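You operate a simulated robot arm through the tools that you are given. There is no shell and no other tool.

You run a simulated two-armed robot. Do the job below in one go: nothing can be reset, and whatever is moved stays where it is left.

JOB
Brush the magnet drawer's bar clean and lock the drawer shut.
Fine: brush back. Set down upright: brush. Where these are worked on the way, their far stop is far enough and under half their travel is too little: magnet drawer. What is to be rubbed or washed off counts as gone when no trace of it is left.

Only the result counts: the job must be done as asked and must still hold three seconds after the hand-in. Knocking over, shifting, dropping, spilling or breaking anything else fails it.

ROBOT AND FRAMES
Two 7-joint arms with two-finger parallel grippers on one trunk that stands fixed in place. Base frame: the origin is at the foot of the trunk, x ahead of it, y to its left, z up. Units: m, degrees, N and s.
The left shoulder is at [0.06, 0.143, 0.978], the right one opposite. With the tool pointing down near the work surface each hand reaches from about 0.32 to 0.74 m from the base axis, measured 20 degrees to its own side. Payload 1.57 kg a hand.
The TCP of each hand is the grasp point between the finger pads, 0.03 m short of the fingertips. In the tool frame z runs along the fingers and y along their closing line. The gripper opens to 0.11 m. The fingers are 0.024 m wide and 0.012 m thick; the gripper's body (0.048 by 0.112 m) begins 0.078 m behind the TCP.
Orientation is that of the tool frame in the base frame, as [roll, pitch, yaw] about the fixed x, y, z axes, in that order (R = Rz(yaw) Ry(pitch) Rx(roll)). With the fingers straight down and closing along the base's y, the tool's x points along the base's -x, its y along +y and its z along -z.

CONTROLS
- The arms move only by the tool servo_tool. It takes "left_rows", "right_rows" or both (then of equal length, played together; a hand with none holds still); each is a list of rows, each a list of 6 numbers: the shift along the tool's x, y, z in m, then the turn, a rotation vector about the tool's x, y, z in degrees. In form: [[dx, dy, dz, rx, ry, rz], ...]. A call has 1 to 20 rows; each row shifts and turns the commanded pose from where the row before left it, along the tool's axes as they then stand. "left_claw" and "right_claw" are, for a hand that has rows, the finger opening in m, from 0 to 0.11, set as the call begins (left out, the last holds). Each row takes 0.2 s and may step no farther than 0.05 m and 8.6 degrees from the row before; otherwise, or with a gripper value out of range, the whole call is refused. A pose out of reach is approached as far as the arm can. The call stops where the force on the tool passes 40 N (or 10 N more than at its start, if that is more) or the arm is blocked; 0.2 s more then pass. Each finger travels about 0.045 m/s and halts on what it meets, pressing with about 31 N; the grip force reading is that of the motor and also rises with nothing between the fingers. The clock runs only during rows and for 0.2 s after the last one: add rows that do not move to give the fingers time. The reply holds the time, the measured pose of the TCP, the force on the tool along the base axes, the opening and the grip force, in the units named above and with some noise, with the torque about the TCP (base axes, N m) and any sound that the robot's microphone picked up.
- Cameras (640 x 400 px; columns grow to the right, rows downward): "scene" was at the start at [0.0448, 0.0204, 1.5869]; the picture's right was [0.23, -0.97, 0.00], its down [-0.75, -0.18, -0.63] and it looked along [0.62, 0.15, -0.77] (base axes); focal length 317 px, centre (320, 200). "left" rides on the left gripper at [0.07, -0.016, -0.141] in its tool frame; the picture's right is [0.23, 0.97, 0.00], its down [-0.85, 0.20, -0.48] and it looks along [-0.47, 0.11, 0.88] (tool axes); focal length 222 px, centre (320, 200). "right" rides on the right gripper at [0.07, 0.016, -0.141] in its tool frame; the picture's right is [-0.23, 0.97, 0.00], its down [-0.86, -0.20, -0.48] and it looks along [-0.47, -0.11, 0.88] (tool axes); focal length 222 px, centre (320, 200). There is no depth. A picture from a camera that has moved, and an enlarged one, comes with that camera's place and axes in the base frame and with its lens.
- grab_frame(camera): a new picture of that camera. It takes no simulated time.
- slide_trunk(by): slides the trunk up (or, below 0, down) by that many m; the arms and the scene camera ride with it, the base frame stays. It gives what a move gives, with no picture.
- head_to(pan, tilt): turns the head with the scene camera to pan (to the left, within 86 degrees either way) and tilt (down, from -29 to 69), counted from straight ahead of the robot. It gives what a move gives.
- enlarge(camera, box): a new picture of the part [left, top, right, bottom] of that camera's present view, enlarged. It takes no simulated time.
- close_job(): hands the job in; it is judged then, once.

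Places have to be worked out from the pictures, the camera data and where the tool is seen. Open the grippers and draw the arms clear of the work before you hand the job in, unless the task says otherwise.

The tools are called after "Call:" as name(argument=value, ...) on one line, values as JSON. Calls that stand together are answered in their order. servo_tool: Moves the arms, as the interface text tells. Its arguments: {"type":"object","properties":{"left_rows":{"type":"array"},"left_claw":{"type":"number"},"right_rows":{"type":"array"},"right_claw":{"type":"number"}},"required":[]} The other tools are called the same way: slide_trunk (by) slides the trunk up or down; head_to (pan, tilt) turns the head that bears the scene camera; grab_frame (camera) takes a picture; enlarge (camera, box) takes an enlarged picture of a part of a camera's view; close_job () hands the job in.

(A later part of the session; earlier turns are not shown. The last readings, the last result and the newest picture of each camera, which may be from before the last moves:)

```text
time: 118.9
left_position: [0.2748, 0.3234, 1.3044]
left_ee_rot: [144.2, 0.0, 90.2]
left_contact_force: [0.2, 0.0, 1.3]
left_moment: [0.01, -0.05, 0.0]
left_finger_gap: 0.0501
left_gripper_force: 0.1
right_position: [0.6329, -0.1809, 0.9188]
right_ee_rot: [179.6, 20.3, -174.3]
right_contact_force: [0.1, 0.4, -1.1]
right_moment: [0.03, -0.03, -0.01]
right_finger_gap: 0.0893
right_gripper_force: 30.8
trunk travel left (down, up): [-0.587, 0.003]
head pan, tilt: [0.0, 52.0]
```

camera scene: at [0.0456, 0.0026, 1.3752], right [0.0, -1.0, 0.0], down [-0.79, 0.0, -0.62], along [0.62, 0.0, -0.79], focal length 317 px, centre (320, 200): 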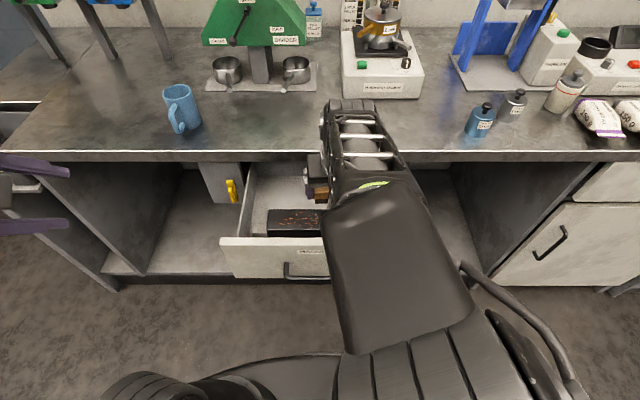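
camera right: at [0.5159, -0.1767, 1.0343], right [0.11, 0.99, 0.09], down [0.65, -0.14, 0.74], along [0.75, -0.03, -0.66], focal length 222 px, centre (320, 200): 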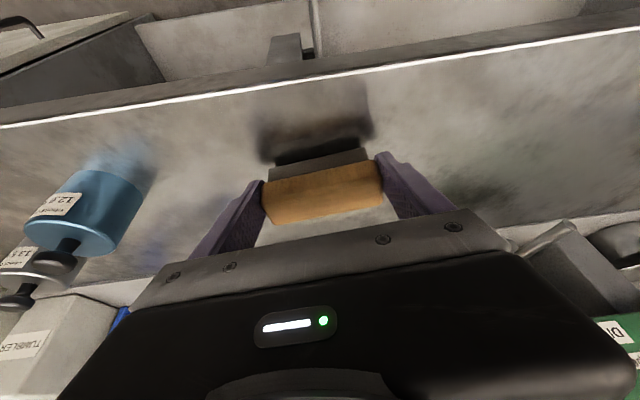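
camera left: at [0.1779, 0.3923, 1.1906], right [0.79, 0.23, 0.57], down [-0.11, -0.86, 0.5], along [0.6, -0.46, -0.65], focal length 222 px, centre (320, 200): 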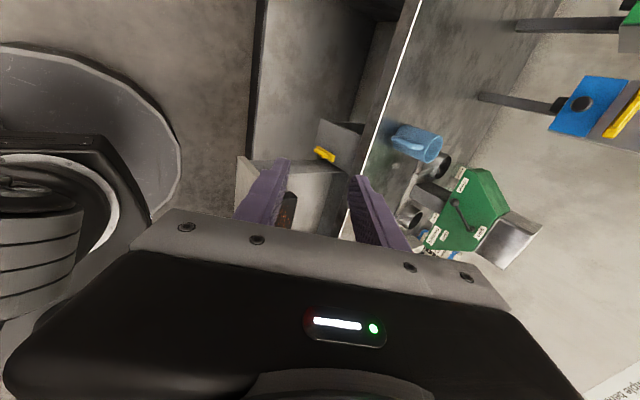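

There's still no contact at 0.919. I'll take two more 1 mm steps, checking the force after each.

Call:
servo_tool(right_rows=[[0.00035, 0, 0.00094, 0, 0, 0], [0, 0, 0, 0, 0, 0]])

Call:
servo_tool(right_rows=[[0.00035, 0, 0.00094, 0, 0, 0], [0, 0, 0, 0, 0, 0]])

Call:
enlarge(camera="right", box=[220, 100, 420, 225])

```text
time: 119.5
left_position: [0.275, 0.3232, 1.3045]
left_ee_rot: [144.2, 0.0, 90.2]
left_contact_force: [0.2, 0.2, 0.4]
left_moment: [0.02, 0.0, 0.05]
left_finger_gap: 0.0501
left_gripper_force: 0.1
right_position: [0.6318, -0.1806, 0.9187]
right_ee_rot: [179.5, 20.4, -174.3]
right_contact_force: [1.1, -0.8, 3.5]
right_moment: [-0.25, -0.07, 0.01]
right_finger_gap: 0.0894
right_gripper_force: 31.5
trunk travel left (down, up): [-0.587, 0.003]
head pan, tilt: [0.0, 52.0]
```

```text
time: 120.1
left_position: [0.2742, 0.3233, 1.3051]
left_ee_rot: [144.3, 0.0, 90.2]
left_contact_force: [-0.2, -0.5, 0.6]
left_moment: [0.03, 0.01, 0.0]
left_finger_gap: 0.0498
left_gripper_force: 0.0
right_position: [0.6309, -0.1803, 0.919]
right_ee_rot: [179.6, 20.5, -174.4]
right_contact_force: [0.8, -1.6, 10.5]
right_moment: [-0.45, -0.16, 0.08]
right_finger_gap: 0.0895
right_gripper_force: 30.6
trunk travel left (down, up): [-0.587, 0.003]
head pan, tilt: [0.0, 52.0]
```

```text
3.20 times, centred on (320, 162) of right
camera zoom: at [0.5158, -0.1769, 1.0258], right [0.11, 0.99, 0.09], down [0.65, -0.14, 0.75], along [0.75, -0.03, -0.66], focal length 711 px, centre (320, 320)
```

zoom: 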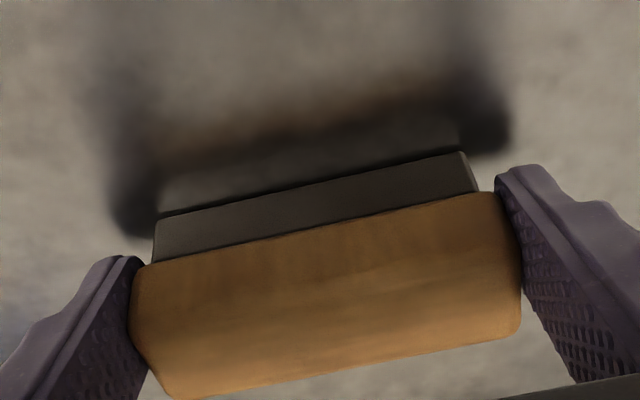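

The brush is down (10 N). I'll relieve 1 mm, open the fingers and rise straight up.

Call:
servo_tool(right_rows=[[-0.0003, 0, -0.0008, 0, 0, 0], [0, 0, 0, 0, 0, 0]])

Call:
servo_tool(right_rows=[[0, 0, 0, 0, 0, 0], [0, 0, 0, 0, 0, 0], [0, 0, 0, 0, 0, 0], [-0.0035, 0, -0.0094, 0, 0, 0], [-0.0088, 0, -0.0234, 0, 0, 0], [-0.0088, 0, -0.0234, 0, 0, 0], [-0.0088, 0, -0.0234, 0, 0, 0], [0, 0, 0, 0, 0, 0]], right_claw=0.11)

Call:
grab_frame(camera="right")

```text
time: 120.7
left_position: [0.2749, 0.3234, 1.3045]
left_ee_rot: [144.3, 0.0, 90.2]
left_contact_force: [0.2, -0.5, 0.0]
left_moment: [0.01, -0.01, -0.01]
left_finger_gap: 0.0503
left_gripper_force: 0.0
right_position: [0.6318, -0.1817, 0.9191]
right_ee_rot: [179.5, 20.3, -174.3]
right_contact_force: [4.0, -0.9, 11.1]
right_moment: [-0.54, -0.31, 0.12]
right_finger_gap: 0.0892
right_gripper_force: 31.4
trunk travel left (down, up): [-0.587, 0.003]
head pan, tilt: [0.0, 52.0]
```

```text
time: 122.5
left_position: [0.2762, 0.3226, 1.3038]
left_ee_rot: [144.3, -0.1, 90.2]
left_contact_force: [0.3, -0.6, 0.2]
left_moment: [-0.03, -0.01, -0.01]
left_finger_gap: 0.0502
left_gripper_force: 0.1
right_position: [0.6316, -0.1806, 1.0011]
right_ee_rot: [179.5, 20.2, -174.3]
right_contact_force: [-0.6, -0.3, -0.3]
right_moment: [-0.04, 0.02, -0.01]
right_finger_gap: 0.1098
right_gripper_force: 0.0
trunk travel left (down, up): [-0.587, 0.003]
head pan, tilt: [0.0, 52.0]
```

```text
taken
camera right: at [0.5164, -0.1774, 1.1096], right [0.11, 0.99, 0.09], down [0.65, -0.14, 0.74], along [0.75, -0.03, -0.66], focal length 222 px, centre (320, 200)
```

right: 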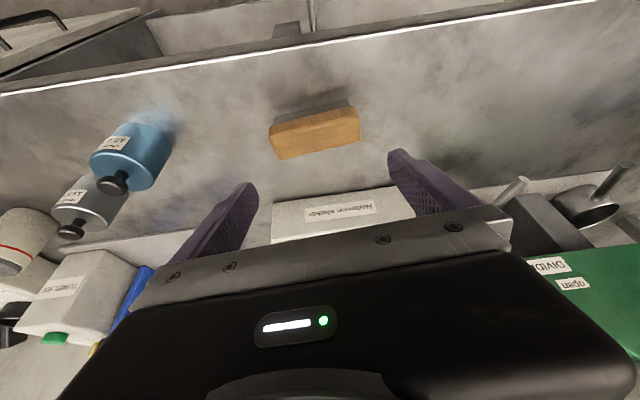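

The brush is back upright at its spot. I'll withdraw the right hand up and back, then out to the right, away from the drawer.

Call:
servo_tool(right_rows=[[0.0236, 0.0032, -0.0267, 0, 0, 0], [0.0236, 0.0032, -0.0267, 0, 0, 0], [0.0236, 0.0032, -0.0267, 0, 0, 0], [0.0236, 0.0032, -0.0267, 0, 0, 0], [0.0236, 0.0032, -0.0267, 0, 0, 0], [0.0236, 0.0032, -0.0267, 0, 0, 0], [0.0042, -0.0438, -0.0016, 0, 0, 0], [0.0042, -0.0438, -0.0016, 0, 0, 0], [0.0042, -0.0438, -0.0016, 0, 0, 0], [0.0042, -0.0438, -0.0016, 0, 0, 0], [0.0042, -0.0438, -0.0016, 0, 0, 0], [0, 0, 0, 0, 0, 0]])

Call:
grab_frame(camera="scene")

Call:
enlarge(camera="scene", box=[340, 120, 500, 220])

```text
time: 125.1
left_position: [0.2749, 0.3237, 1.304]
left_ee_rot: [144.2, 0.0, 90.2]
left_contact_force: [-0.4, -0.3, 0.2]
left_moment: [-0.03, 0.01, 0.0]
left_finger_gap: 0.05
left_gripper_force: 0.1
right_position: [0.4431, -0.4022, 1.1]
right_ee_rot: [179.5, 20.3, -174.3]
right_contact_force: [-0.6, 0.2, 0.7]
right_moment: [0.0, 0.0, -0.03]
right_finger_gap: 0.1101
right_gripper_force: 0.2
trunk travel left (down, up): [-0.587, 0.003]
head pan, tilt: [0.0, 52.0]
```

```text
taken
camera scene: at [0.0452, 0.0034, 1.5952], right [0.0, -1.0, 0.0], down [-0.79, 0.0, -0.62], along [0.62, 0.0, -0.79], focal length 317 px, centre (320, 200)
```

scene: 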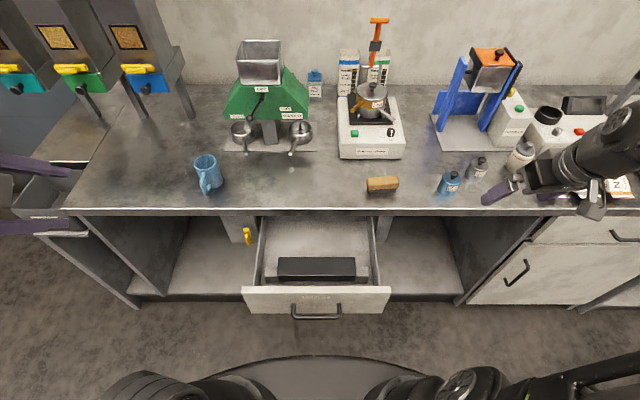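

```text
4.00 times, centred on (420, 170) of scene
camera zoom: at [0.0452, 0.0034, 1.5952], right [0.0, -1.0, 0.0], down [-0.79, 0.0, -0.62], along [0.62, 0.0, -0.79], focal length 1268 px, centre (-80, 320)
```

zoom: 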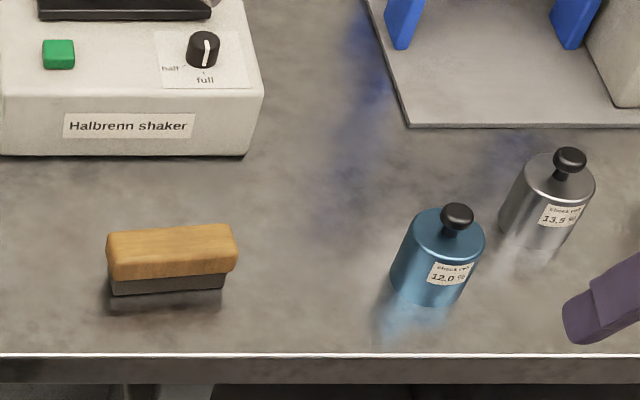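

The brush stands upright and the bench is undisturbed. I'll pull the right hand back a little more and lower the trunk to the height used for the handle.

Call:
servo_tool(right_rows=[[0.0233, 0.0025, -0.0088, 0, 0, 0], [0.0233, 0.0025, -0.0088, 0, 0, 0], [0, 0, 0, 0, 0, 0]])

Call:
slide_trunk(by=-0.43)

Call:
grab_frame(camera="scene")

```text
time: 125.9
left_position: [0.2763, 0.3232, 1.3037]
left_ee_rot: [144.2, 0.0, 90.2]
left_contact_force: [-1.0, -1.0, -0.4]
left_moment: [0.01, 0.01, 0.0]
left_finger_gap: 0.0501
left_gripper_force: 0.1
right_position: [0.3937, -0.4019, 1.1016]
right_ee_rot: [179.5, 20.4, -174.3]
right_contact_force: [0.2, 1.2, -1.3]
right_moment: [-0.01, 0.01, -0.03]
right_finger_gap: 0.1098
right_gripper_force: 0.1
trunk travel left (down, up): [-0.587, 0.003]
head pan, tilt: [0.0, 52.0]
```

```text
refused: -0.43 is not a number from -0.4 to 0.4
```

```text
taken
camera scene: at [0.0458, 0.0026, 1.5952], right [0.0, -1.0, 0.0], down [-0.79, 0.0, -0.62], along [0.62, 0.0, -0.79], focal length 317 px, centre (320, 200)
```

scene: 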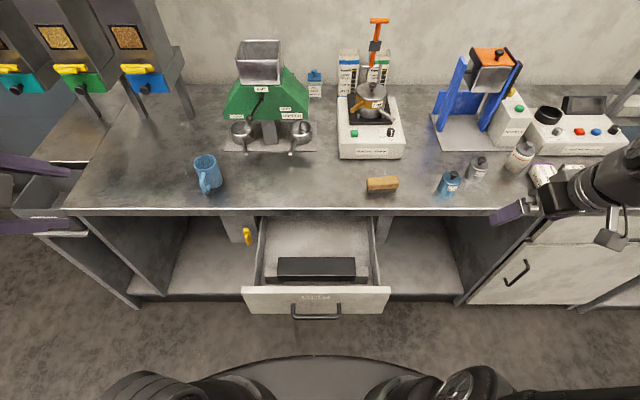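

The slide is limited to 0.4 per call, so I'll do it in two parts.

Call:
slide_trunk(by=-0.3)

Call:
slide_trunk(by=-0.13)

Call:
grab_frame(camera="scene")

```text
time: 128.9
left_position: [0.275, 0.3221, 1.0044]
left_ee_rot: [144.3, 0.0, 90.1]
left_contact_force: [0.9, -0.1, -0.4]
left_moment: [0.01, 0.0, -0.01]
left_finger_gap: 0.0502
left_gripper_force: 0.0
right_position: [0.3947, -0.403, 0.8001]
right_ee_rot: [179.5, 20.3, -174.3]
right_contact_force: [-0.2, 0.1, 0.1]
right_moment: [0.02, -0.02, -0.02]
right_finger_gap: 0.1101
right_gripper_force: 0.1
trunk travel left (down, up): [-0.287, 0.303]
head pan, tilt: [0.0, 52.0]
```

```text
time: 130.5
left_position: [0.276, 0.3233, 0.874]
left_ee_rot: [144.3, 0.0, 90.2]
left_contact_force: [-0.6, -0.4, -0.8]
left_moment: [0.0, -0.03, -0.01]
left_finger_gap: 0.0503
left_gripper_force: 0.0
right_position: [0.3939, -0.4028, 0.671]
right_ee_rot: [179.5, 20.4, -174.3]
right_contact_force: [1.3, 0.8, -0.1]
right_moment: [-0.04, -0.02, 0.01]
right_finger_gap: 0.1098
right_gripper_force: 0.2
trunk travel left (down, up): [-0.157, 0.433]
head pan, tilt: [0.0, 52.0]
```

```text
taken
camera scene: at [0.0455, 0.0025, 1.1652], right [0.0, -1.0, 0.0], down [-0.79, 0.0, -0.62], along [0.62, 0.0, -0.79], focal length 317 px, centre (320, 200)
```

scene: 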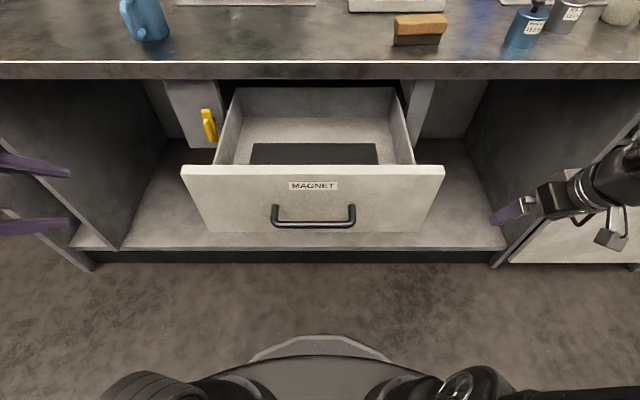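

The handle rod is at about x≈0.308. I'll retrace the left hand's earlier exit path to just above the handle and check with its camera.

Call:
servo_tool(left_rows=[[-0.045, 0, 0, 0, 0, 0], [-0.045, 0, 0, 0, 0, 0], [-0.045, 0, 0, 0, 0, 0], [-0.045, 0, 0, 0, 0, 0], [-0.045, 0, 0, 0, 0, 0], [-0.045, -0.01, 0.01, 0, 0, 0], [-0.045, -0.01, 0.01, 0, 0, 0], [0, -0.02, 0.03, 0, 0, 0], [0, 0, 0, 0, 0, 0]])

Call:
grab_frame(camera="left")

```text
time: 132.5
left_position: [0.2726, 0.0091, 0.8079]
left_ee_rot: [144.3, 0.0, 90.3]
left_contact_force: [0.0, -0.2, 0.0]
left_moment: [0.03, 0.04, -0.02]
left_finger_gap: 0.05
left_gripper_force: 0.1
right_position: [0.3939, -0.4026, 0.6707]
right_ee_rot: [179.6, 20.3, -174.2]
right_contact_force: [0.3, 0.4, 0.1]
right_moment: [-0.06, 0.04, 0.01]
right_finger_gap: 0.1102
right_gripper_force: 0.1
trunk travel left (down, up): [-0.157, 0.433]
head pan, tilt: [0.0, 52.0]
```

```text
taken
camera left: at [0.1753, 0.0782, 0.9141], right [0.79, 0.23, 0.57], down [-0.11, -0.86, 0.5], along [0.6, -0.46, -0.65], focal length 222 px, centre (320, 200)
```

left: 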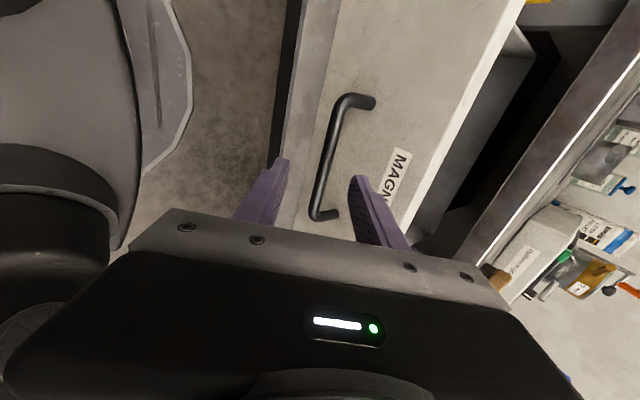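

Same geometry as before: the rod is a few mm toward the drawer-side finger. I'll correct, advance and close.

Call:
servo_tool(left_rows=[[0, 0.005, 0.015, 0, 0, 0], [0, 0, 0.018, 0, 0, 0], [0, 0, 0.018, 0, 0, 0], [0, 0, 0, 0, 0, 0]])

Call:
enlarge(camera="left", box=[200, 70, 440, 250])

```text
time: 133.5
left_position: [0.3077, 0.0082, 0.7701]
left_ee_rot: [144.3, 0.1, 90.2]
left_contact_force: [-0.1, -0.5, 0.7]
left_moment: [-0.03, -0.02, 0.01]
left_finger_gap: 0.0501
left_gripper_force: 0.1
right_position: [0.3944, -0.4025, 0.6708]
right_ee_rot: [179.6, 20.3, -174.3]
right_contact_force: [-1.2, -0.5, 0.2]
right_moment: [-0.02, -0.01, 0.02]
right_finger_gap: 0.1103
right_gripper_force: 0.1
trunk travel left (down, up): [-0.157, 0.433]
head pan, tilt: [0.0, 52.0]
```

```text
2.22 times, centred on (320, 160) of left
camera zoom: at [0.2098, 0.0781, 0.8765], right [0.79, 0.23, 0.57], down [-0.11, -0.86, 0.5], along [0.6, -0.46, -0.65], focal length 494 px, centre (320, 289)
```

zoom: 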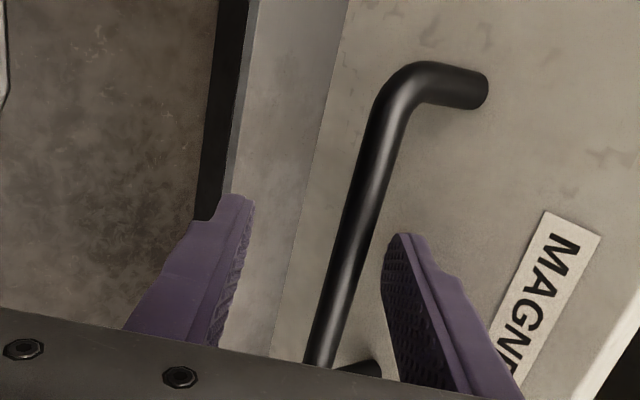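

The rod is between the pads, so I'll close on it.

Call:
servo_tool(left_rows=[[0, 0, 0, 0, 0, 0], [0, 0, 0, 0, 0, 0], [0, 0, 0, 0, 0, 0], [0, 0, 0, 0, 0, 0]], left_claw=0.0)

```text
time: 134.5
left_position: [0.3069, 0.0075, 0.7727]
left_ee_rot: [144.1, 0.0, 90.3]
left_contact_force: [0.1, 0.6, 16.5]
left_moment: [0.1, -0.07, -0.15]
left_finger_gap: 0.0115
left_gripper_force: 28.9
right_position: [0.3942, -0.4014, 0.6717]
right_ee_rot: [179.6, 20.3, -174.3]
right_contact_force: [0.4, 0.9, 0.1]
right_moment: [0.02, 0.0, -0.03]
right_finger_gap: 0.1101
right_gripper_force: 0.1
trunk travel left (down, up): [-0.157, 0.433]
head pan, tilt: [0.0, 52.0]
```

I'm holding the rod. I'll push the drawer in steadily, easing the vertical load first.

Call:
servo_tool(left_rows=[[0, 0.0018, -0.0024, 0, 0, 0], [0, 0.0162, 0.0117, 0, 0, 0], [0, 0.0162, 0.0117, 0, 0, 0], [0, 0.0162, 0.0117, 0, 0, 0], [0, 0.0162, 0.0117, 0, 0, 0], [0, 0.0162, 0.0117, 0, 0, 0], [0, 0, 0, 0, 0, 0]])

```text
time: 136.1
left_position: [0.4084, 0.0091, 0.7722]
left_ee_rot: [144.7, -0.2, 90.1]
left_contact_force: [0.0, -0.3, -28.2]
left_moment: [0.13, 0.11, 0.0]
left_finger_gap: 0.0117
left_gripper_force: 29.0
right_position: [0.3958, -0.4019, 0.6691]
right_ee_rot: [179.5, 20.2, -174.2]
right_contact_force: [-0.7, -0.1, 0.0]
right_moment: [0.01, -0.01, 0.01]
right_finger_gap: 0.1099
right_gripper_force: 0.1
trunk travel left (down, up): [-0.157, 0.433]
head pan, tilt: [0.0, 52.0]
```

A vertical load of −28 N has built up, so I'll ease it down about 3 mm and carry on pushing.

Call:
servo_tool(left_rows=[[0, -0.002, 0.0027, 0, 0, 0], [0, 0.0162, 0.0117, 0, 0, 0], [0, 0.0162, 0.0117, 0, 0, 0], [0, 0.0162, 0.0117, 0, 0, 0], [0, 0.0162, 0.0117, 0, 0, 0], [0, 0, 0, 0, 0, 0]])

Call:
grab_frame(camera="scene")

```text
time: 137.5
left_position: [0.4885, 0.0076, 0.772]
left_ee_rot: [144.2, 0.0, 90.2]
left_contact_force: [1.5, 7.7, 1.3]
left_moment: [0.16, 0.05, -0.13]
left_finger_gap: 0.0118
left_gripper_force: 28.6
right_position: [0.3946, -0.4012, 0.6711]
right_ee_rot: [179.5, 20.3, -174.3]
right_contact_force: [0.8, -0.4, -0.4]
right_moment: [-0.03, -0.03, 0.01]
right_finger_gap: 0.1097
right_gripper_force: 0.1
trunk travel left (down, up): [-0.157, 0.433]
head pan, tilt: [0.0, 52.0]
```

```text
taken
camera scene: at [0.0456, 0.0031, 1.1653], right [0.0, -1.0, 0.0], down [-0.79, 0.0, -0.62], along [0.62, 0.0, -0.79], focal length 317 px, centre (320, 200)
```

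scene: 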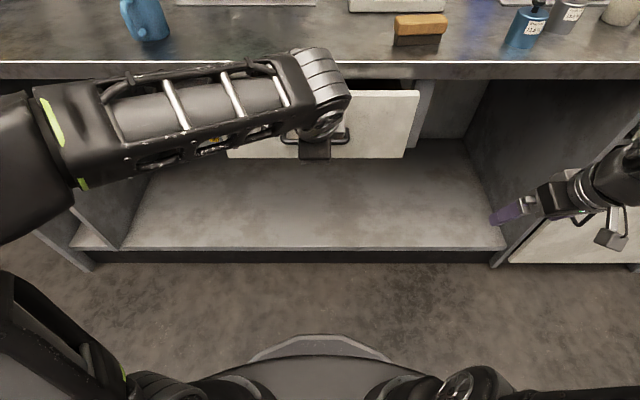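

About 5 cm remain. I'll continue in smaller steps until the closed stop is felt.

Call:
servo_tool(left_rows=[[0, 0.0122, 0.0088, 0, 0, 0], [0, 0.0122, 0.0088, 0, 0, 0], [0, 0.0081, 0.0058, 0, 0, 0], [0, 0.0041, 0.0029, 0, 0, 0], [0, 0, 0, 0, 0, 0]])

Call:
enlarge(camera="scene", box=[180, 40, 480, 200])

```text
time: 138.7
left_position: [0.5332, 0.0082, 0.7728]
left_ee_rot: [144.2, 0.0, 90.2]
left_contact_force: [1.0, 6.8, 9.0]
left_moment: [0.54, -0.05, 0.11]
left_finger_gap: 0.012
left_gripper_force: 28.9
right_position: [0.3935, -0.4006, 0.6712]
right_ee_rot: [179.5, 20.2, -174.3]
right_contact_force: [-0.3, -0.1, 0.7]
right_moment: [-0.02, -0.03, 0.0]
right_finger_gap: 0.1101
right_gripper_force: 0.0
trunk travel left (down, up): [-0.157, 0.433]
head pan, tilt: [0.0, 52.0]
```

```text
2.13 times, centred on (330, 120) of scene
camera zoom: at [0.0451, 0.0029, 1.1652], right [0.0, -1.0, 0.0], down [-0.79, 0.0, -0.62], along [0.62, 0.0, -0.79], focal length 676 px, centre (299, 371)
```

zoom: 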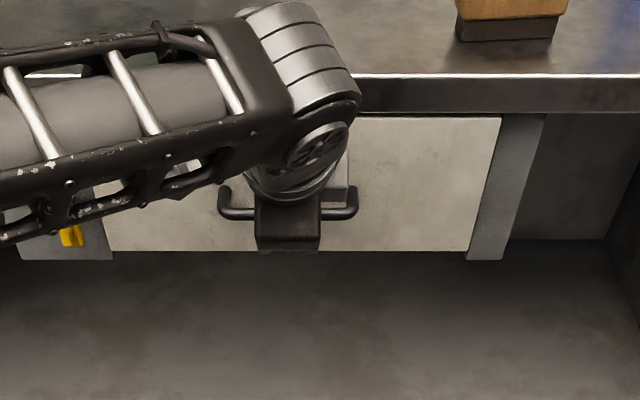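

I'll push in 4 mm steps until resistance builds.

Call:
servo_tool(left_rows=[[0, 0.0032, 0.0023, 0, 0, 0], [0, 0.0032, 0.0023, 0, 0, 0], [0, 0.0032, 0.0023, 0, 0, 0], [0, 0.0032, 0.0023, 0, 0, 0], [0, 0, 0, 0, 0, 0]])

Call:
enlarge(camera="scene", box=[180, 40, 480, 200])

```text
time: 139.4
left_position: [0.5355, 0.0073, 0.7705]
left_ee_rot: [144.8, -0.2, 90.1]
left_contact_force: [-23.9, 9.6, 11.3]
left_moment: [0.41, 0.11, 0.38]
left_finger_gap: 0.012
left_gripper_force: 29.4
right_position: [0.393, -0.4016, 0.6736]
right_ee_rot: [179.7, 20.5, -174.2]
right_contact_force: [-0.8, 0.6, -0.5]
right_moment: [0.02, -0.03, 0.0]
right_finger_gap: 0.1098
right_gripper_force: 0.1
trunk travel left (down, up): [-0.157, 0.433]
head pan, tilt: [0.0, 52.0]
stopped in row 3 (left hand): the force on the tool passed its limit at 42 N (the readings are from after the stop); the commanded pose is now the measured one
```

```text
2.13 times, centred on (330, 120) of scene
camera zoom: at [0.0425, 0.0033, 1.1654], right [0.0, -1.0, 0.0], down [-0.79, 0.0, -0.62], along [0.62, 0.0, -0.79], focal length 676 px, centre (299, 371)
```

zoom: 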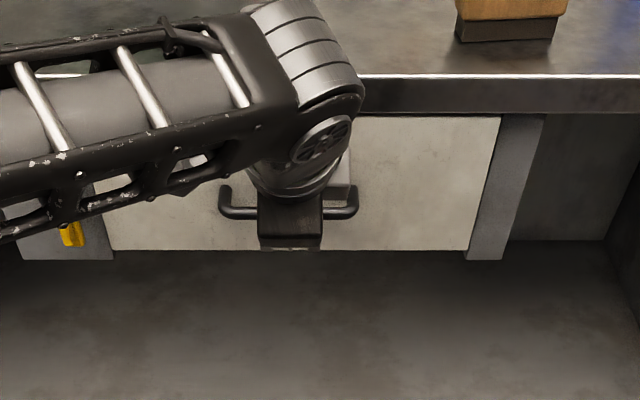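

The stop is firm at handle x≈0.536, so the drawer should be closed. I'll release the handle, withdraw and check that the face is flush.

Call:
servo_tool(left_rows=[[0, 0, 0, 0, 0, 0], [0, 0, 0, 0, 0, 0], [0, 0, 0, 0, 0, 0], [0, 0, -0.02, 0, 0, 0], [0, 0, -0.025, 0, 0, 0], [0, -0.01, -0.02, 0, 0, 0], [0.03, -0.03, -0.01, 0, 0, 0], [0.045, 0, 0, 0, 0, 0], [0.045, 0, 0, 0, 0, 0], [0.045, 0, 0, 0, 0, 0], [0.04, 0, 0, 0, 0, 0], [0, 0, 0, 0, 0, 0]], left_claw=0.05)

Call:
grab_frame(camera="scene")

Call:
enlarge(camera="scene", box=[180, 40, 480, 200])

Call:
grab_frame(camera="left")

```text
time: 142.0
left_position: [0.4617, 0.212, 0.8051]
left_ee_rot: [144.7, -0.1, 90.1]
left_contact_force: [-0.1, 0.6, -0.7]
left_moment: [0.02, -0.03, 0.02]
left_finger_gap: 0.0502
left_gripper_force: 0.1
right_position: [0.3937, -0.4019, 0.671]
right_ee_rot: [179.6, 20.3, -174.3]
right_contact_force: [0.2, 0.4, -0.3]
right_moment: [0.03, -0.02, -0.01]
right_finger_gap: 0.1103
right_gripper_force: 0.0
trunk travel left (down, up): [-0.157, 0.433]
head pan, tilt: [0.0, 52.0]
```

```text
taken
camera scene: at [0.0455, 0.0026, 1.1652], right [0.0, -1.0, 0.0], down [-0.79, 0.0, -0.62], along [0.62, 0.0, -0.79], focal length 317 px, centre (320, 200)
```

scene: 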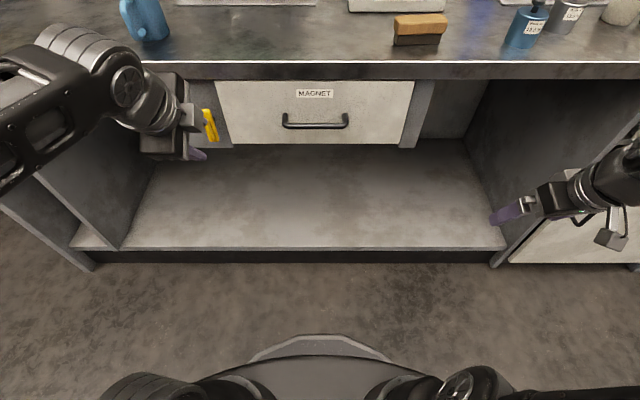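

```text
2.13 times, centred on (330, 120) of scene
camera zoom: at [0.0455, 0.0026, 1.1652], right [0.0, -1.0, 0.0], down [-0.79, 0.0, -0.62], along [0.62, 0.0, -0.79], focal length 676 px, centre (299, 371)
```

zoom: 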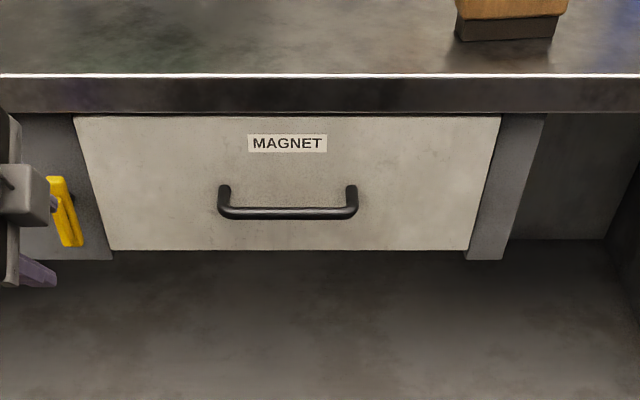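

```text
taken
camera left: at [0.3651, 0.2815, 0.913], right [0.8, 0.23, 0.56], down [-0.11, -0.86, 0.5], along [0.6, -0.46, -0.66], focal length 222 px, centre (320, 200)
```

left: 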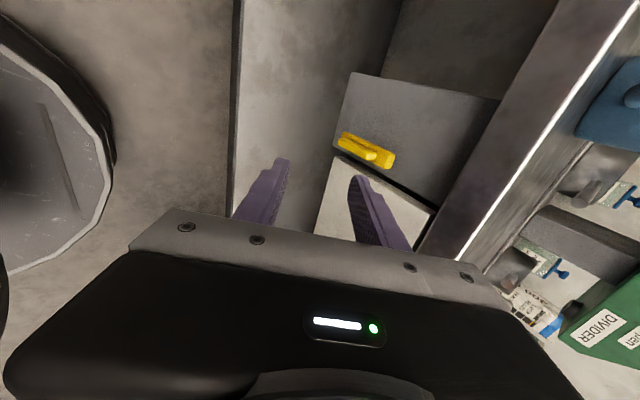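

The drawer face is flush and closed, so now the latch. I'll lower the trunk 0.15 as before, bring the left hand level in front of the latch and roll it to grip the upright bar.

Call:
slide_trunk(by=-0.15)

Call:
servo_tool(left_rows=[[0.0047, 0.0276, -0.0188, 0, 0, 0], [0.0047, 0.0276, -0.0188, 0, 0, 0], [0.0047, 0.0276, -0.0188, 0, 0, 0], [0, 0, 0, -7.82, 0, 0], [0, 0, 0, -7.82, 0, 0], [0, 0, 0, -7.82, 0, 0], [0, 0, 0, -7.82, 0, 0], [0, 0, 0, -7.82, 0, 0], [0, 0, 0, -7.82, 0, 0], [0, 0, 0, -7.82, 0, 0], [0, 0, 0, 0, 0, 0]], left_claw=0.04)

Call:
grab_frame(camera="scene")

```text
time: 143.7
left_position: [0.4616, 0.2121, 0.6559]
left_ee_rot: [144.8, -0.2, 90.1]
left_contact_force: [2.2, 0.3, -0.1]
left_moment: [0.01, -0.03, -0.06]
left_finger_gap: 0.0501
left_gripper_force: 0.2
right_position: [0.3943, -0.4016, 0.5195]
right_ee_rot: [179.5, 20.3, -174.4]
right_contact_force: [-0.2, 0.9, 0.9]
right_moment: [-0.01, -0.01, -0.01]
right_finger_gap: 0.1098
right_gripper_force: 0.1
trunk travel left (down, up): [-0.007, 0.583]
head pan, tilt: [0.0, 52.0]
```

```text
time: 146.0
left_position: [0.4821, 0.1524, 0.7659]
left_ee_rot: [87.3, 4.6, 76.7]
left_contact_force: [1.4, 0.1, 0.1]
left_moment: [0.02, -0.03, 0.03]
left_finger_gap: 0.0399
left_gripper_force: 0.0
right_position: [0.3914, -0.3929, 0.533]
right_ee_rot: [-179.1, 20.8, -173.7]
right_contact_force: [-0.9, -0.2, 0.2]
right_moment: [-0.01, -0.01, 0.0]
right_finger_gap: 0.1101
right_gripper_force: 0.2
trunk travel left (down, up): [-0.007, 0.583]
head pan, tilt: [0.0, 52.0]
stopped in row 11 (left hand): the arm was blocked; the commanded pose is now the measured one
```

```text
taken
camera scene: at [0.0357, 0.0223, 1.0146], right [0.0, -1.0, 0.02], down [-0.78, -0.01, -0.62], along [0.62, -0.02, -0.78], focal length 317 px, centre (320, 200)
```

scene: 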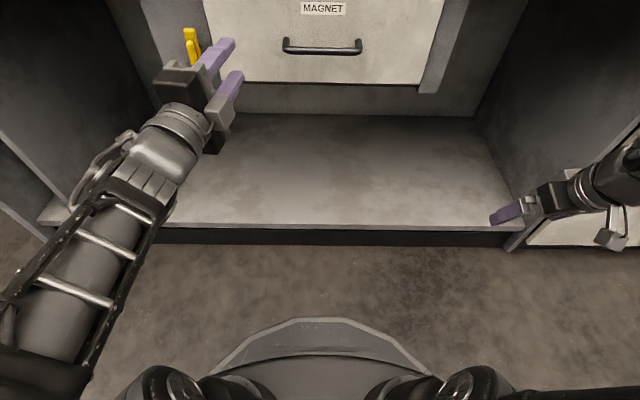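

The arm pressed against the robot's own body again and the trunk deflected. I'll back the hand out to the left to relieve it and look.

Call:
servo_tool(left_rows=[[0.035, 0, 0, 0, 0, 0], [0.035, 0, 0, 0, 0, 0], [0, 0, 0, 0, 0, 0]])

Call:
grab_frame(camera="scene")

Call:
enlarge(camera="right", box=[0, 0, 640, 400])

```text
time: 146.8
left_position: [0.5041, 0.2153, 0.7599]
left_ee_rot: [88.4, 2.5, 78.3]
left_contact_force: [-0.5, -0.2, -0.3]
left_moment: [-0.01, 0.02, 0.04]
left_finger_gap: 0.0401
left_gripper_force: 0.0
right_position: [0.3946, -0.4023, 0.5216]
right_ee_rot: [179.5, 20.4, -174.3]
right_contact_force: [-0.6, 0.0, 0.1]
right_moment: [-0.04, -0.01, 0.01]
right_finger_gap: 0.11
right_gripper_force: 0.1
trunk travel left (down, up): [-0.007, 0.583]
head pan, tilt: [0.0, 52.0]
```

```text
taken
camera scene: at [0.0455, 0.0025, 1.0152], right [0.0, -1.0, 0.0], down [-0.79, 0.0, -0.62], along [0.62, 0.0, -0.79], focal length 317 px, centre (320, 200)
```

scene: 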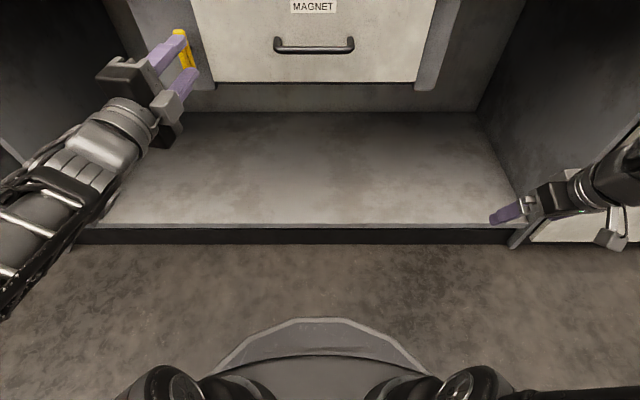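

```text
1.00 times, centred on (320, 200) of right (not enlarged: the box is as wide or as high as the picture)
camera zoom: at [0.279, -0.3987, 0.6285], right [0.11, 0.99, 0.09], down [0.65, -0.14, 0.74], along [0.75, -0.03, -0.66], focal length 222 px, centre (320, 200)
```

zoom: 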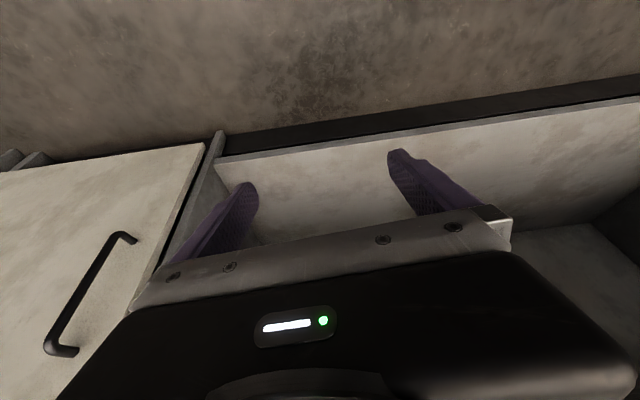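

The trunk is relieved. The hand is near the latch but yawed 12° inward, so I'll straighten it gradually while shifting slightly left to y≈0.228 and down.

Call:
servo_tool(left_rows=[[0.006, -0.004, 0, 0.5, 3.9, 0.8], [0.006, -0.004, 0, 0.5, 3.9, 0.8], [0.003, -0.003, 0, 0.6, 3.9, 0.9], [0, 0, 0, 0, 0, 0]])

Call:
enlarge(camera="scene", box=[60, 0, 300, 150])

```text
time: 147.8
left_position: [0.506, 0.2292, 0.749]
left_ee_rot: [90.1, 0.2, 90.0]
left_contact_force: [0.7, 0.2, -0.9]
left_moment: [-0.01, -0.02, 0.0]
left_finger_gap: 0.0399
left_gripper_force: 0.1
right_position: [0.3948, -0.401, 0.5216]
right_ee_rot: [179.5, 20.3, -174.3]
right_contact_force: [0.4, 0.1, -0.4]
right_moment: [0.0, -0.01, 0.02]
right_finger_gap: 0.11
right_gripper_force: 0.0
trunk travel left (down, up): [-0.007, 0.583]
head pan, tilt: [0.0, 52.0]
```

```text
2.67 times, centred on (180, 75) of scene
camera zoom: at [0.0455, 0.0025, 1.0152], right [0.0, -1.0, 0.0], down [-0.79, 0.0, -0.62], along [0.62, 0.0, -0.79], focal length 845 px, centre (693, 533)
```

zoom: 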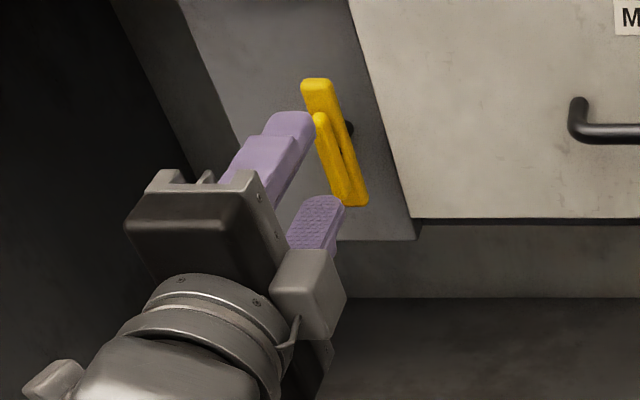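

It's straight now at (0.506, 0.229, 0.749). I'll roll +90° so the fingers close sideways on the upright bar.

Call:
servo_tool(left_rows=[[0, 0, 0, 0, 0, 8.2], [0, 0, 0, 0, 0, 8.2], [0, 0, 0, 0, 0, 8.2], [0, 0, 0, 0, 0, 8.2], [0, 0, 0, 0, 0, 8.2], [0, 0, 0, 0, 0, 8.2], [0, 0, 0, 0, 0, 8.2], [0, 0, 0, 0, 0, 8.2], [0, 0, 0, 0, 0, 8.2], [0, 0, 0, 0, 0, 8.2], [0, 0, 0, 0, 0, 8.0], [0, 0, 0, 0, 0, 0]])

Call:
enlarge(camera="scene", box=[60, 0, 300, 150])

Call:
grab_frame(camera="left")

```text
time: 150.4
left_position: [0.5043, 0.2283, 0.7497]
left_ee_rot: [119.4, -89.9, 60.5]
left_contact_force: [0.1, 1.2, 1.3]
left_moment: [0.01, -0.03, 0.03]
left_finger_gap: 0.0402
left_gripper_force: 0.1
right_position: [0.3942, -0.403, 0.5213]
right_ee_rot: [179.5, 20.2, -174.3]
right_contact_force: [0.0, 0.0, -0.1]
right_moment: [-0.05, 0.01, -0.01]
right_finger_gap: 0.1098
right_gripper_force: 0.2
trunk travel left (down, up): [-0.007, 0.583]
head pan, tilt: [0.0, 52.0]
```

```text
2.67 times, centred on (180, 75) of scene
camera zoom: at [0.0455, 0.0025, 1.0152], right [0.0, -1.0, 0.0], down [-0.79, 0.0, -0.62], along [0.62, 0.0, -0.79], focal length 845 px, centre (693, 533)
```

zoom: 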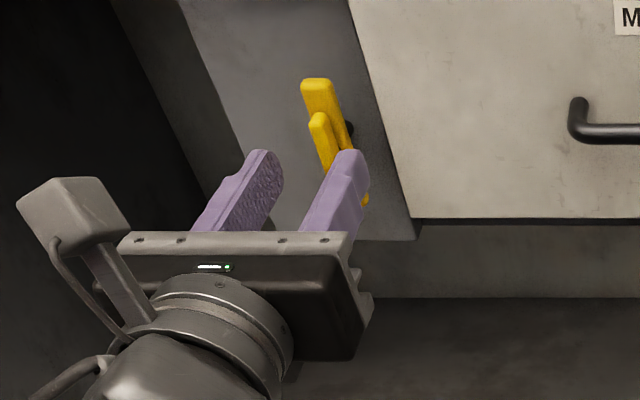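

```text
taken
camera left: at [0.362, 0.2452, 0.8202], right [0.0, -0.97, 0.23], down [-0.48, -0.2, -0.85], along [0.88, -0.11, -0.47], focal length 222 px, centre (320, 200)
```

left: 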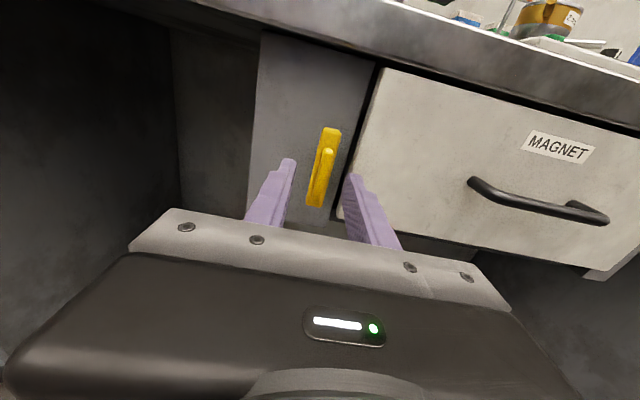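

The bar is centred. To clear the drawer's edge (y≈0.193) this time I'll narrow the opening to 30 mm before advancing.

Call:
servo_tool(left_rows=[[0, 0.002, 0, 0, 0, 0], [0, 0, 0, 0, 0, 0], [0, 0, 0.016, 0, 0, 0], [0, 0, 0.016, 0, 0, 0], [0, 0, 0.016, 0, 0, 0], [0, 0, 0, 0, 0, 0]], left_claw=0.03)

Call:
grab_frame(camera="left")

```text
time: 151.8
left_position: [0.5535, 0.2279, 0.7477]
left_ee_rot: [105.7, -89.7, 74.3]
left_contact_force: [0.8, -0.4, 0.3]
left_moment: [-0.02, 0.04, -0.01]
left_finger_gap: 0.0301
left_gripper_force: 0.1
right_position: [0.3945, -0.4018, 0.5213]
right_ee_rot: [179.5, 20.3, -174.3]
right_contact_force: [0.5, 0.4, 0.4]
right_moment: [-0.02, 0.0, 0.02]
right_finger_gap: 0.1101
right_gripper_force: 0.2
trunk travel left (down, up): [-0.007, 0.583]
head pan, tilt: [0.0, 52.0]
```

```text
taken
camera left: at [0.4108, 0.2438, 0.8191], right [0.0, -0.97, 0.23], down [-0.48, -0.2, -0.85], along [0.88, -0.11, -0.47], focal length 222 px, centre (320, 200)
```

left: 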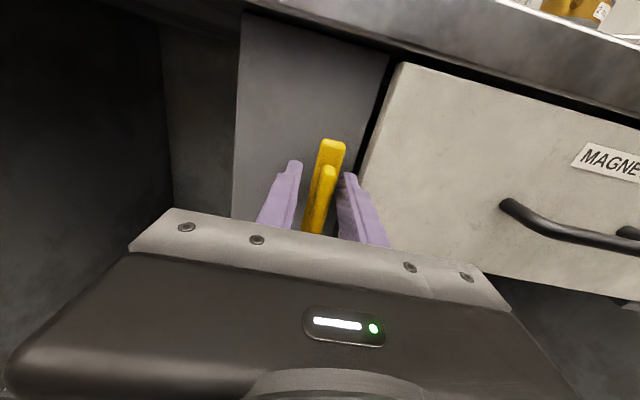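

The bar is between the fingers without touching. I'll close on it.

Call:
servo_tool(left_rows=[[0, 0, 0, 0, 0, 0], [0, 0, 0, 0, 0, 0], [0, 0, 0, 0, 0, 0]], left_claw=0.0)

```text
time: 152.6
left_position: [0.5545, 0.2254, 0.748]
left_ee_rot: [112.0, -89.8, 67.7]
left_contact_force: [-0.6, -10.1, -2.9]
left_moment: [-0.1, -0.22, 0.0]
left_finger_gap: 0.0179
left_gripper_force: 32.8
right_position: [0.3943, -0.4026, 0.5197]
right_ee_rot: [179.5, 20.3, -174.3]
right_contact_force: [-1.3, 0.3, 0.7]
right_moment: [0.02, -0.01, 0.01]
right_finger_gap: 0.1102
right_gripper_force: 0.1
trunk travel left (down, up): [-0.007, 0.583]
head pan, tilt: [0.0, 52.0]
```

I have it. I'll ease the side load and turn −40° toward locked, watching the forces.

Call:
servo_tool(left_rows=[[0, 0.0018, 0, 0, 0, 0], [0, 0, 0, 0, 0, -8], [0, 0, 0, 0, 0, -8], [0, 0, 0, 0, 0, -8], [0, 0, 0, 0, 0, -8], [0, 0, 0, 0, 0, -8], [0, 0, 0, 0, 0, 0]])

Call:
enlarge(camera="scene", box=[60, 0, 300, 150])

```text
time: 154.2
left_position: [0.5531, 0.2281, 0.7477]
left_ee_rot: [90.5, -49.4, 90.0]
left_contact_force: [3.0, 16.9, -8.0]
left_moment: [0.04, 0.16, 0.01]
left_finger_gap: 0.0177
left_gripper_force: 32.6
right_position: [0.3955, -0.4015, 0.5211]
right_ee_rot: [179.7, 20.2, -174.4]
right_contact_force: [0.4, 0.3, 0.4]
right_moment: [0.02, 0.02, -0.04]
right_finger_gap: 0.1101
right_gripper_force: 0.0
trunk travel left (down, up): [-0.007, 0.583]
head pan, tilt: [0.0, 52.0]
```

```text
2.67 times, centred on (180, 75) of scene
camera zoom: at [0.0462, 0.0041, 1.0151], right [0.0, -1.0, 0.0], down [-0.79, 0.0, -0.62], along [0.62, 0.0, -0.79], focal length 845 px, centre (693, 533)
```

zoom: 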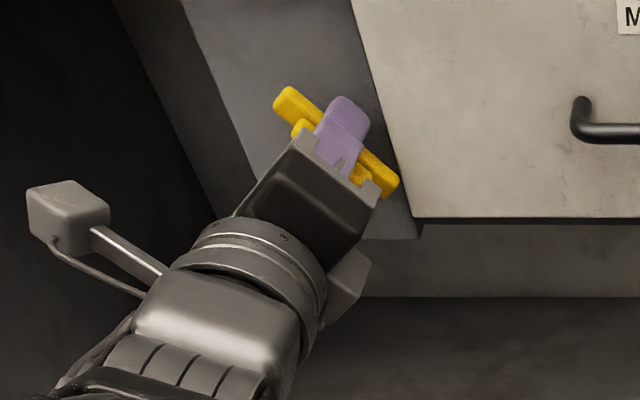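

It's turning with the drawer, with 18 N of side force across the bar. I'll shift 2.5 mm to follow the pivot and continue to horizontal.

Call:
servo_tool(left_rows=[[0, -0.0025, 0, 0, 0, -5], [0, -0.0005, 0, 0, 0, -7], [0, -0.0005, 0, 0, 0, -7], [0, -0.0005, 0, 0, 0, -7], [0, -0.0005, 0, 0, 0, -7], [0, -0.0005, 0, 0, 0, -7], [0, 0, 0, 0, 0, -7], [0, 0, 0, 0, 0, 0]])

Call:
enlarge(camera="scene", box=[60, 0, 300, 150])

```text
time: 156.0
left_position: [0.5541, 0.2271, 0.7448]
left_ee_rot: [90.2, -2.5, 89.8]
left_contact_force: [2.4, 9.3, -13.9]
left_moment: [0.07, -0.03, -0.39]
left_finger_gap: 0.0172
left_gripper_force: 32.1
right_position: [0.3959, -0.4021, 0.5204]
right_ee_rot: [179.5, 20.3, -174.3]
right_contact_force: [-0.4, 0.5, -0.1]
right_moment: [0.0, 0.01, 0.0]
right_finger_gap: 0.1101
right_gripper_force: 0.1
trunk travel left (down, up): [-0.007, 0.583]
head pan, tilt: [0.0, 52.0]
```

```text
2.67 times, centred on (180, 75) of scene
camera zoom: at [0.0465, 0.0033, 1.0151], right [0.0, -1.0, 0.0], down [-0.79, 0.0, -0.61], along [0.61, 0.0, -0.79], focal length 845 px, centre (693, 533)
```

zoom: 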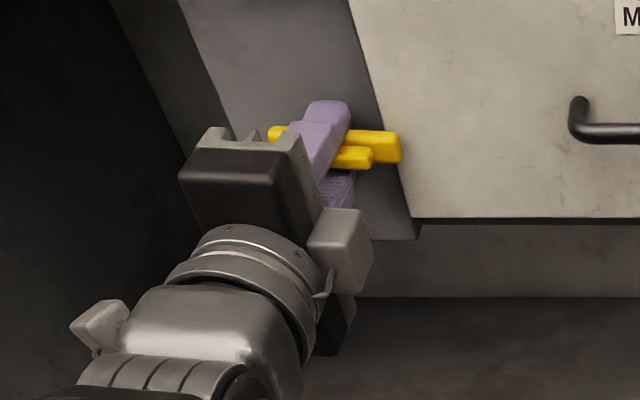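

It's 2.5° from horizontal. I'll turn a little further to seat it at the stop.

Call:
servo_tool(left_rows=[[0, -0.0015, 0, 0, 0, -3], [0, 0, 0, 0, 0, -4], [0, 0, 0, 0, 0, 0]])

```text
time: 156.8
left_position: [0.5543, 0.2268, 0.7442]
left_ee_rot: [90.1, 4.1, 89.8]
left_contact_force: [4.3, 3.2, -9.3]
left_moment: [1.04, -0.28, -0.67]
left_finger_gap: 0.0189
left_gripper_force: 32.9
right_position: [0.3938, -0.4018, 0.5203]
right_ee_rot: [179.5, 20.3, -174.3]
right_contact_force: [0.4, 0.2, 0.4]
right_moment: [-0.01, 0.0, -0.01]
right_finger_gap: 0.1099
right_gripper_force: 0.2
trunk travel left (down, up): [-0.007, 0.583]
head pan, tilt: [0.0, 52.0]
```

The locked stop is felt (1.0 N·m). I'll relax 4°, open and withdraw straight back.

Call:
servo_tool(left_rows=[[0, -0.001, 0, 0, 0, 4], [0, 0, 0, 0, 0, 0]])

Call:
servo_tool(left_rows=[[0, 0, 0, 0, 0, 0], [0, 0, 0, 0, 0, 0], [0, 0, 0, 0, 0, 0], [0, 0, -0.02, 0, 0, 0], [0, 0, -0.025, 0, 0, 0], [0, 0, 0, 0, 0, 0]], left_claw=0.05)

Call:
enlarge(camera="scene", box=[60, 0, 300, 150])

Call:
grab_frame(camera="left")

```text
time: 157.4
left_position: [0.5526, 0.2273, 0.7431]
left_ee_rot: [90.1, 0.2, 89.8]
left_contact_force: [8.6, -3.5, -3.6]
left_moment: [0.41, 0.03, -0.4]
left_finger_gap: 0.0177
left_gripper_force: 32.1
right_position: [0.3946, -0.4031, 0.5205]
right_ee_rot: [179.5, 20.3, -174.4]
right_contact_force: [0.7, 0.2, -1.0]
right_moment: [0.0, 0.02, -0.01]
right_finger_gap: 0.11
right_gripper_force: 0.1
trunk travel left (down, up): [-0.007, 0.583]
head pan, tilt: [0.0, 52.0]
```

```text
time: 158.8
left_position: [0.5081, 0.2279, 0.7436]
left_ee_rot: [90.1, 0.4, 89.9]
left_contact_force: [-0.2, 0.2, -0.3]
left_moment: [0.01, 0.02, 0.02]
left_finger_gap: 0.0501
left_gripper_force: 0.0
right_position: [0.3959, -0.4011, 0.5209]
right_ee_rot: [179.5, 20.3, -174.2]
right_contact_force: [-0.5, 0.3, -0.1]
right_moment: [-0.01, -0.03, -0.01]
right_finger_gap: 0.1102
right_gripper_force: 0.0
trunk travel left (down, up): [-0.007, 0.583]
head pan, tilt: [0.0, 52.0]
```

```text
2.67 times, centred on (180, 75) of scene
camera zoom: at [0.0456, 0.0025, 1.0152], right [0.0, -1.0, 0.0], down [-0.79, 0.0, -0.62], along [0.62, 0.0, -0.79], focal length 845 px, centre (693, 533)
```

zoom: 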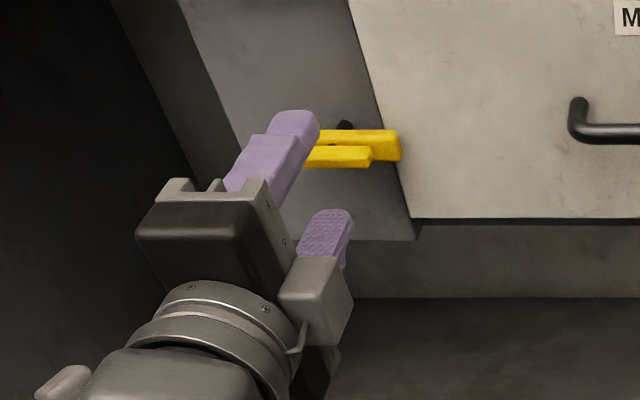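

```text
taken
camera left: at [0.3655, 0.2979, 0.7278], right [0.0, 0.23, 0.97], down [-0.48, -0.85, 0.2], along [0.88, -0.47, 0.11], focal length 222 px, centre (320, 200)
```

left: 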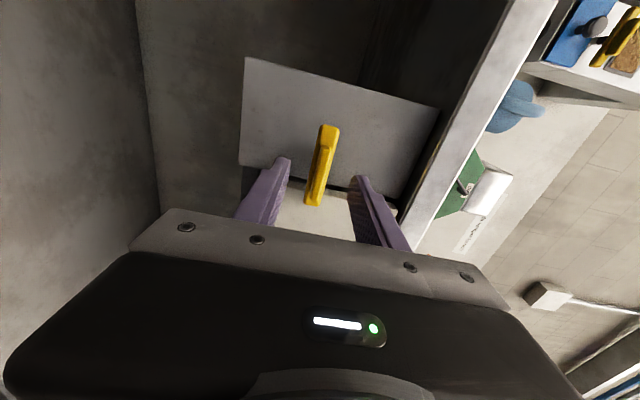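

The latch is horizontal across the drawer edge, as it was at the start. I'll draw the left hand left and back, open it and raise the trunk for a final check.

Call:
servo_tool(left_rows=[[0.04, 0, 0, 0, 0, 0], [0.04, 0, 0, 0, 0, 0], [0.04, 0, 0, 0, 0, 0], [0, 0, -0.025, 0, 0, 0], [0, 0, -0.025, 0, 0, 0], [0, 0, -0.025, 0, 0, 0], [0, 0, 0, 0, 0, 0]], left_claw=0.11)

Call:
slide_trunk(by=0.3)

Call:
grab_frame(camera="scene")

Call:
enlarge(camera="scene", box=[200, 120, 440, 270])

```text
time: 160.4
left_position: [0.4329, 0.35, 0.7427]
left_ee_rot: [90.2, 0.3, 89.9]
left_contact_force: [-1.2, -0.4, 0.0]
left_moment: [0.0, -0.03, 0.0]
left_finger_gap: 0.1098
left_gripper_force: 0.0
right_position: [0.3937, -0.4017, 0.5206]
right_ee_rot: [179.5, 20.4, -174.3]
right_contact_force: [-0.1, 0.0, 0.4]
right_moment: [0.04, -0.02, 0.01]
right_finger_gap: 0.1101
right_gripper_force: 0.0
trunk travel left (down, up): [-0.007, 0.583]
head pan, tilt: [0.0, 52.0]
```

```text
time: 163.4
left_position: [0.4334, 0.3502, 1.0428]
left_ee_rot: [90.1, 0.2, 89.9]
left_contact_force: [0.0, -0.2, 0.4]
left_moment: [-0.03, -0.02, 0.01]
left_finger_gap: 0.1099
left_gripper_force: 0.0
right_position: [0.3945, -0.4019, 0.8223]
right_ee_rot: [179.4, 20.3, -174.2]
right_contact_force: [0.8, 0.3, 0.1]
right_moment: [-0.01, -0.01, 0.0]
right_finger_gap: 0.1099
right_gripper_force: 0.0
trunk travel left (down, up): [-0.307, 0.283]
head pan, tilt: [0.0, 52.0]
```

```text
taken
camera scene: at [0.0456, 0.0025, 1.3151], right [0.0, -1.0, 0.0], down [-0.79, 0.0, -0.62], along [0.62, 0.0, -0.79], focal length 317 px, centre (320, 200)
```

scene: 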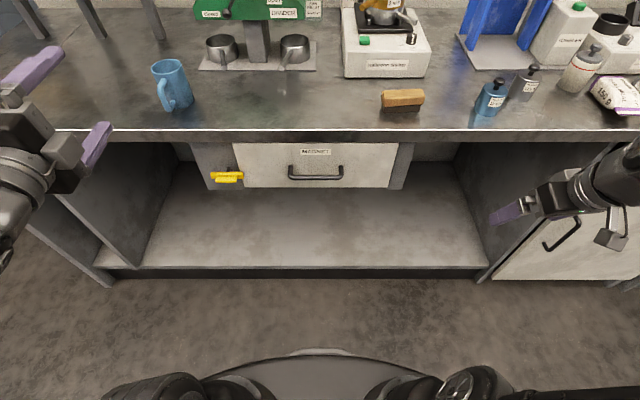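

```text
2.67 times, centred on (320, 195) of scene
camera zoom: at [0.0456, 0.0025, 1.3151], right [0.0, -1.0, 0.0], down [-0.79, 0.0, -0.62], along [0.62, 0.0, -0.79], focal length 845 px, centre (320, 213)
```

zoom: 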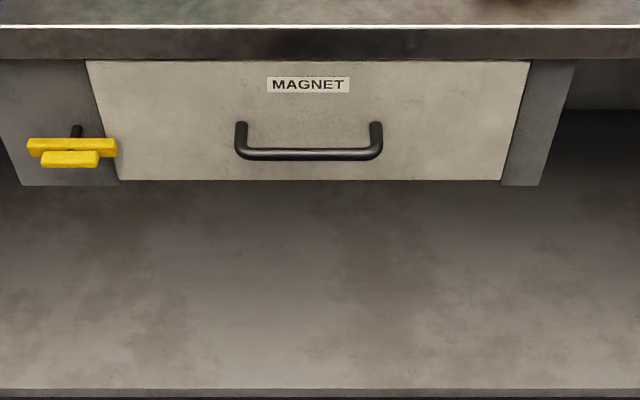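

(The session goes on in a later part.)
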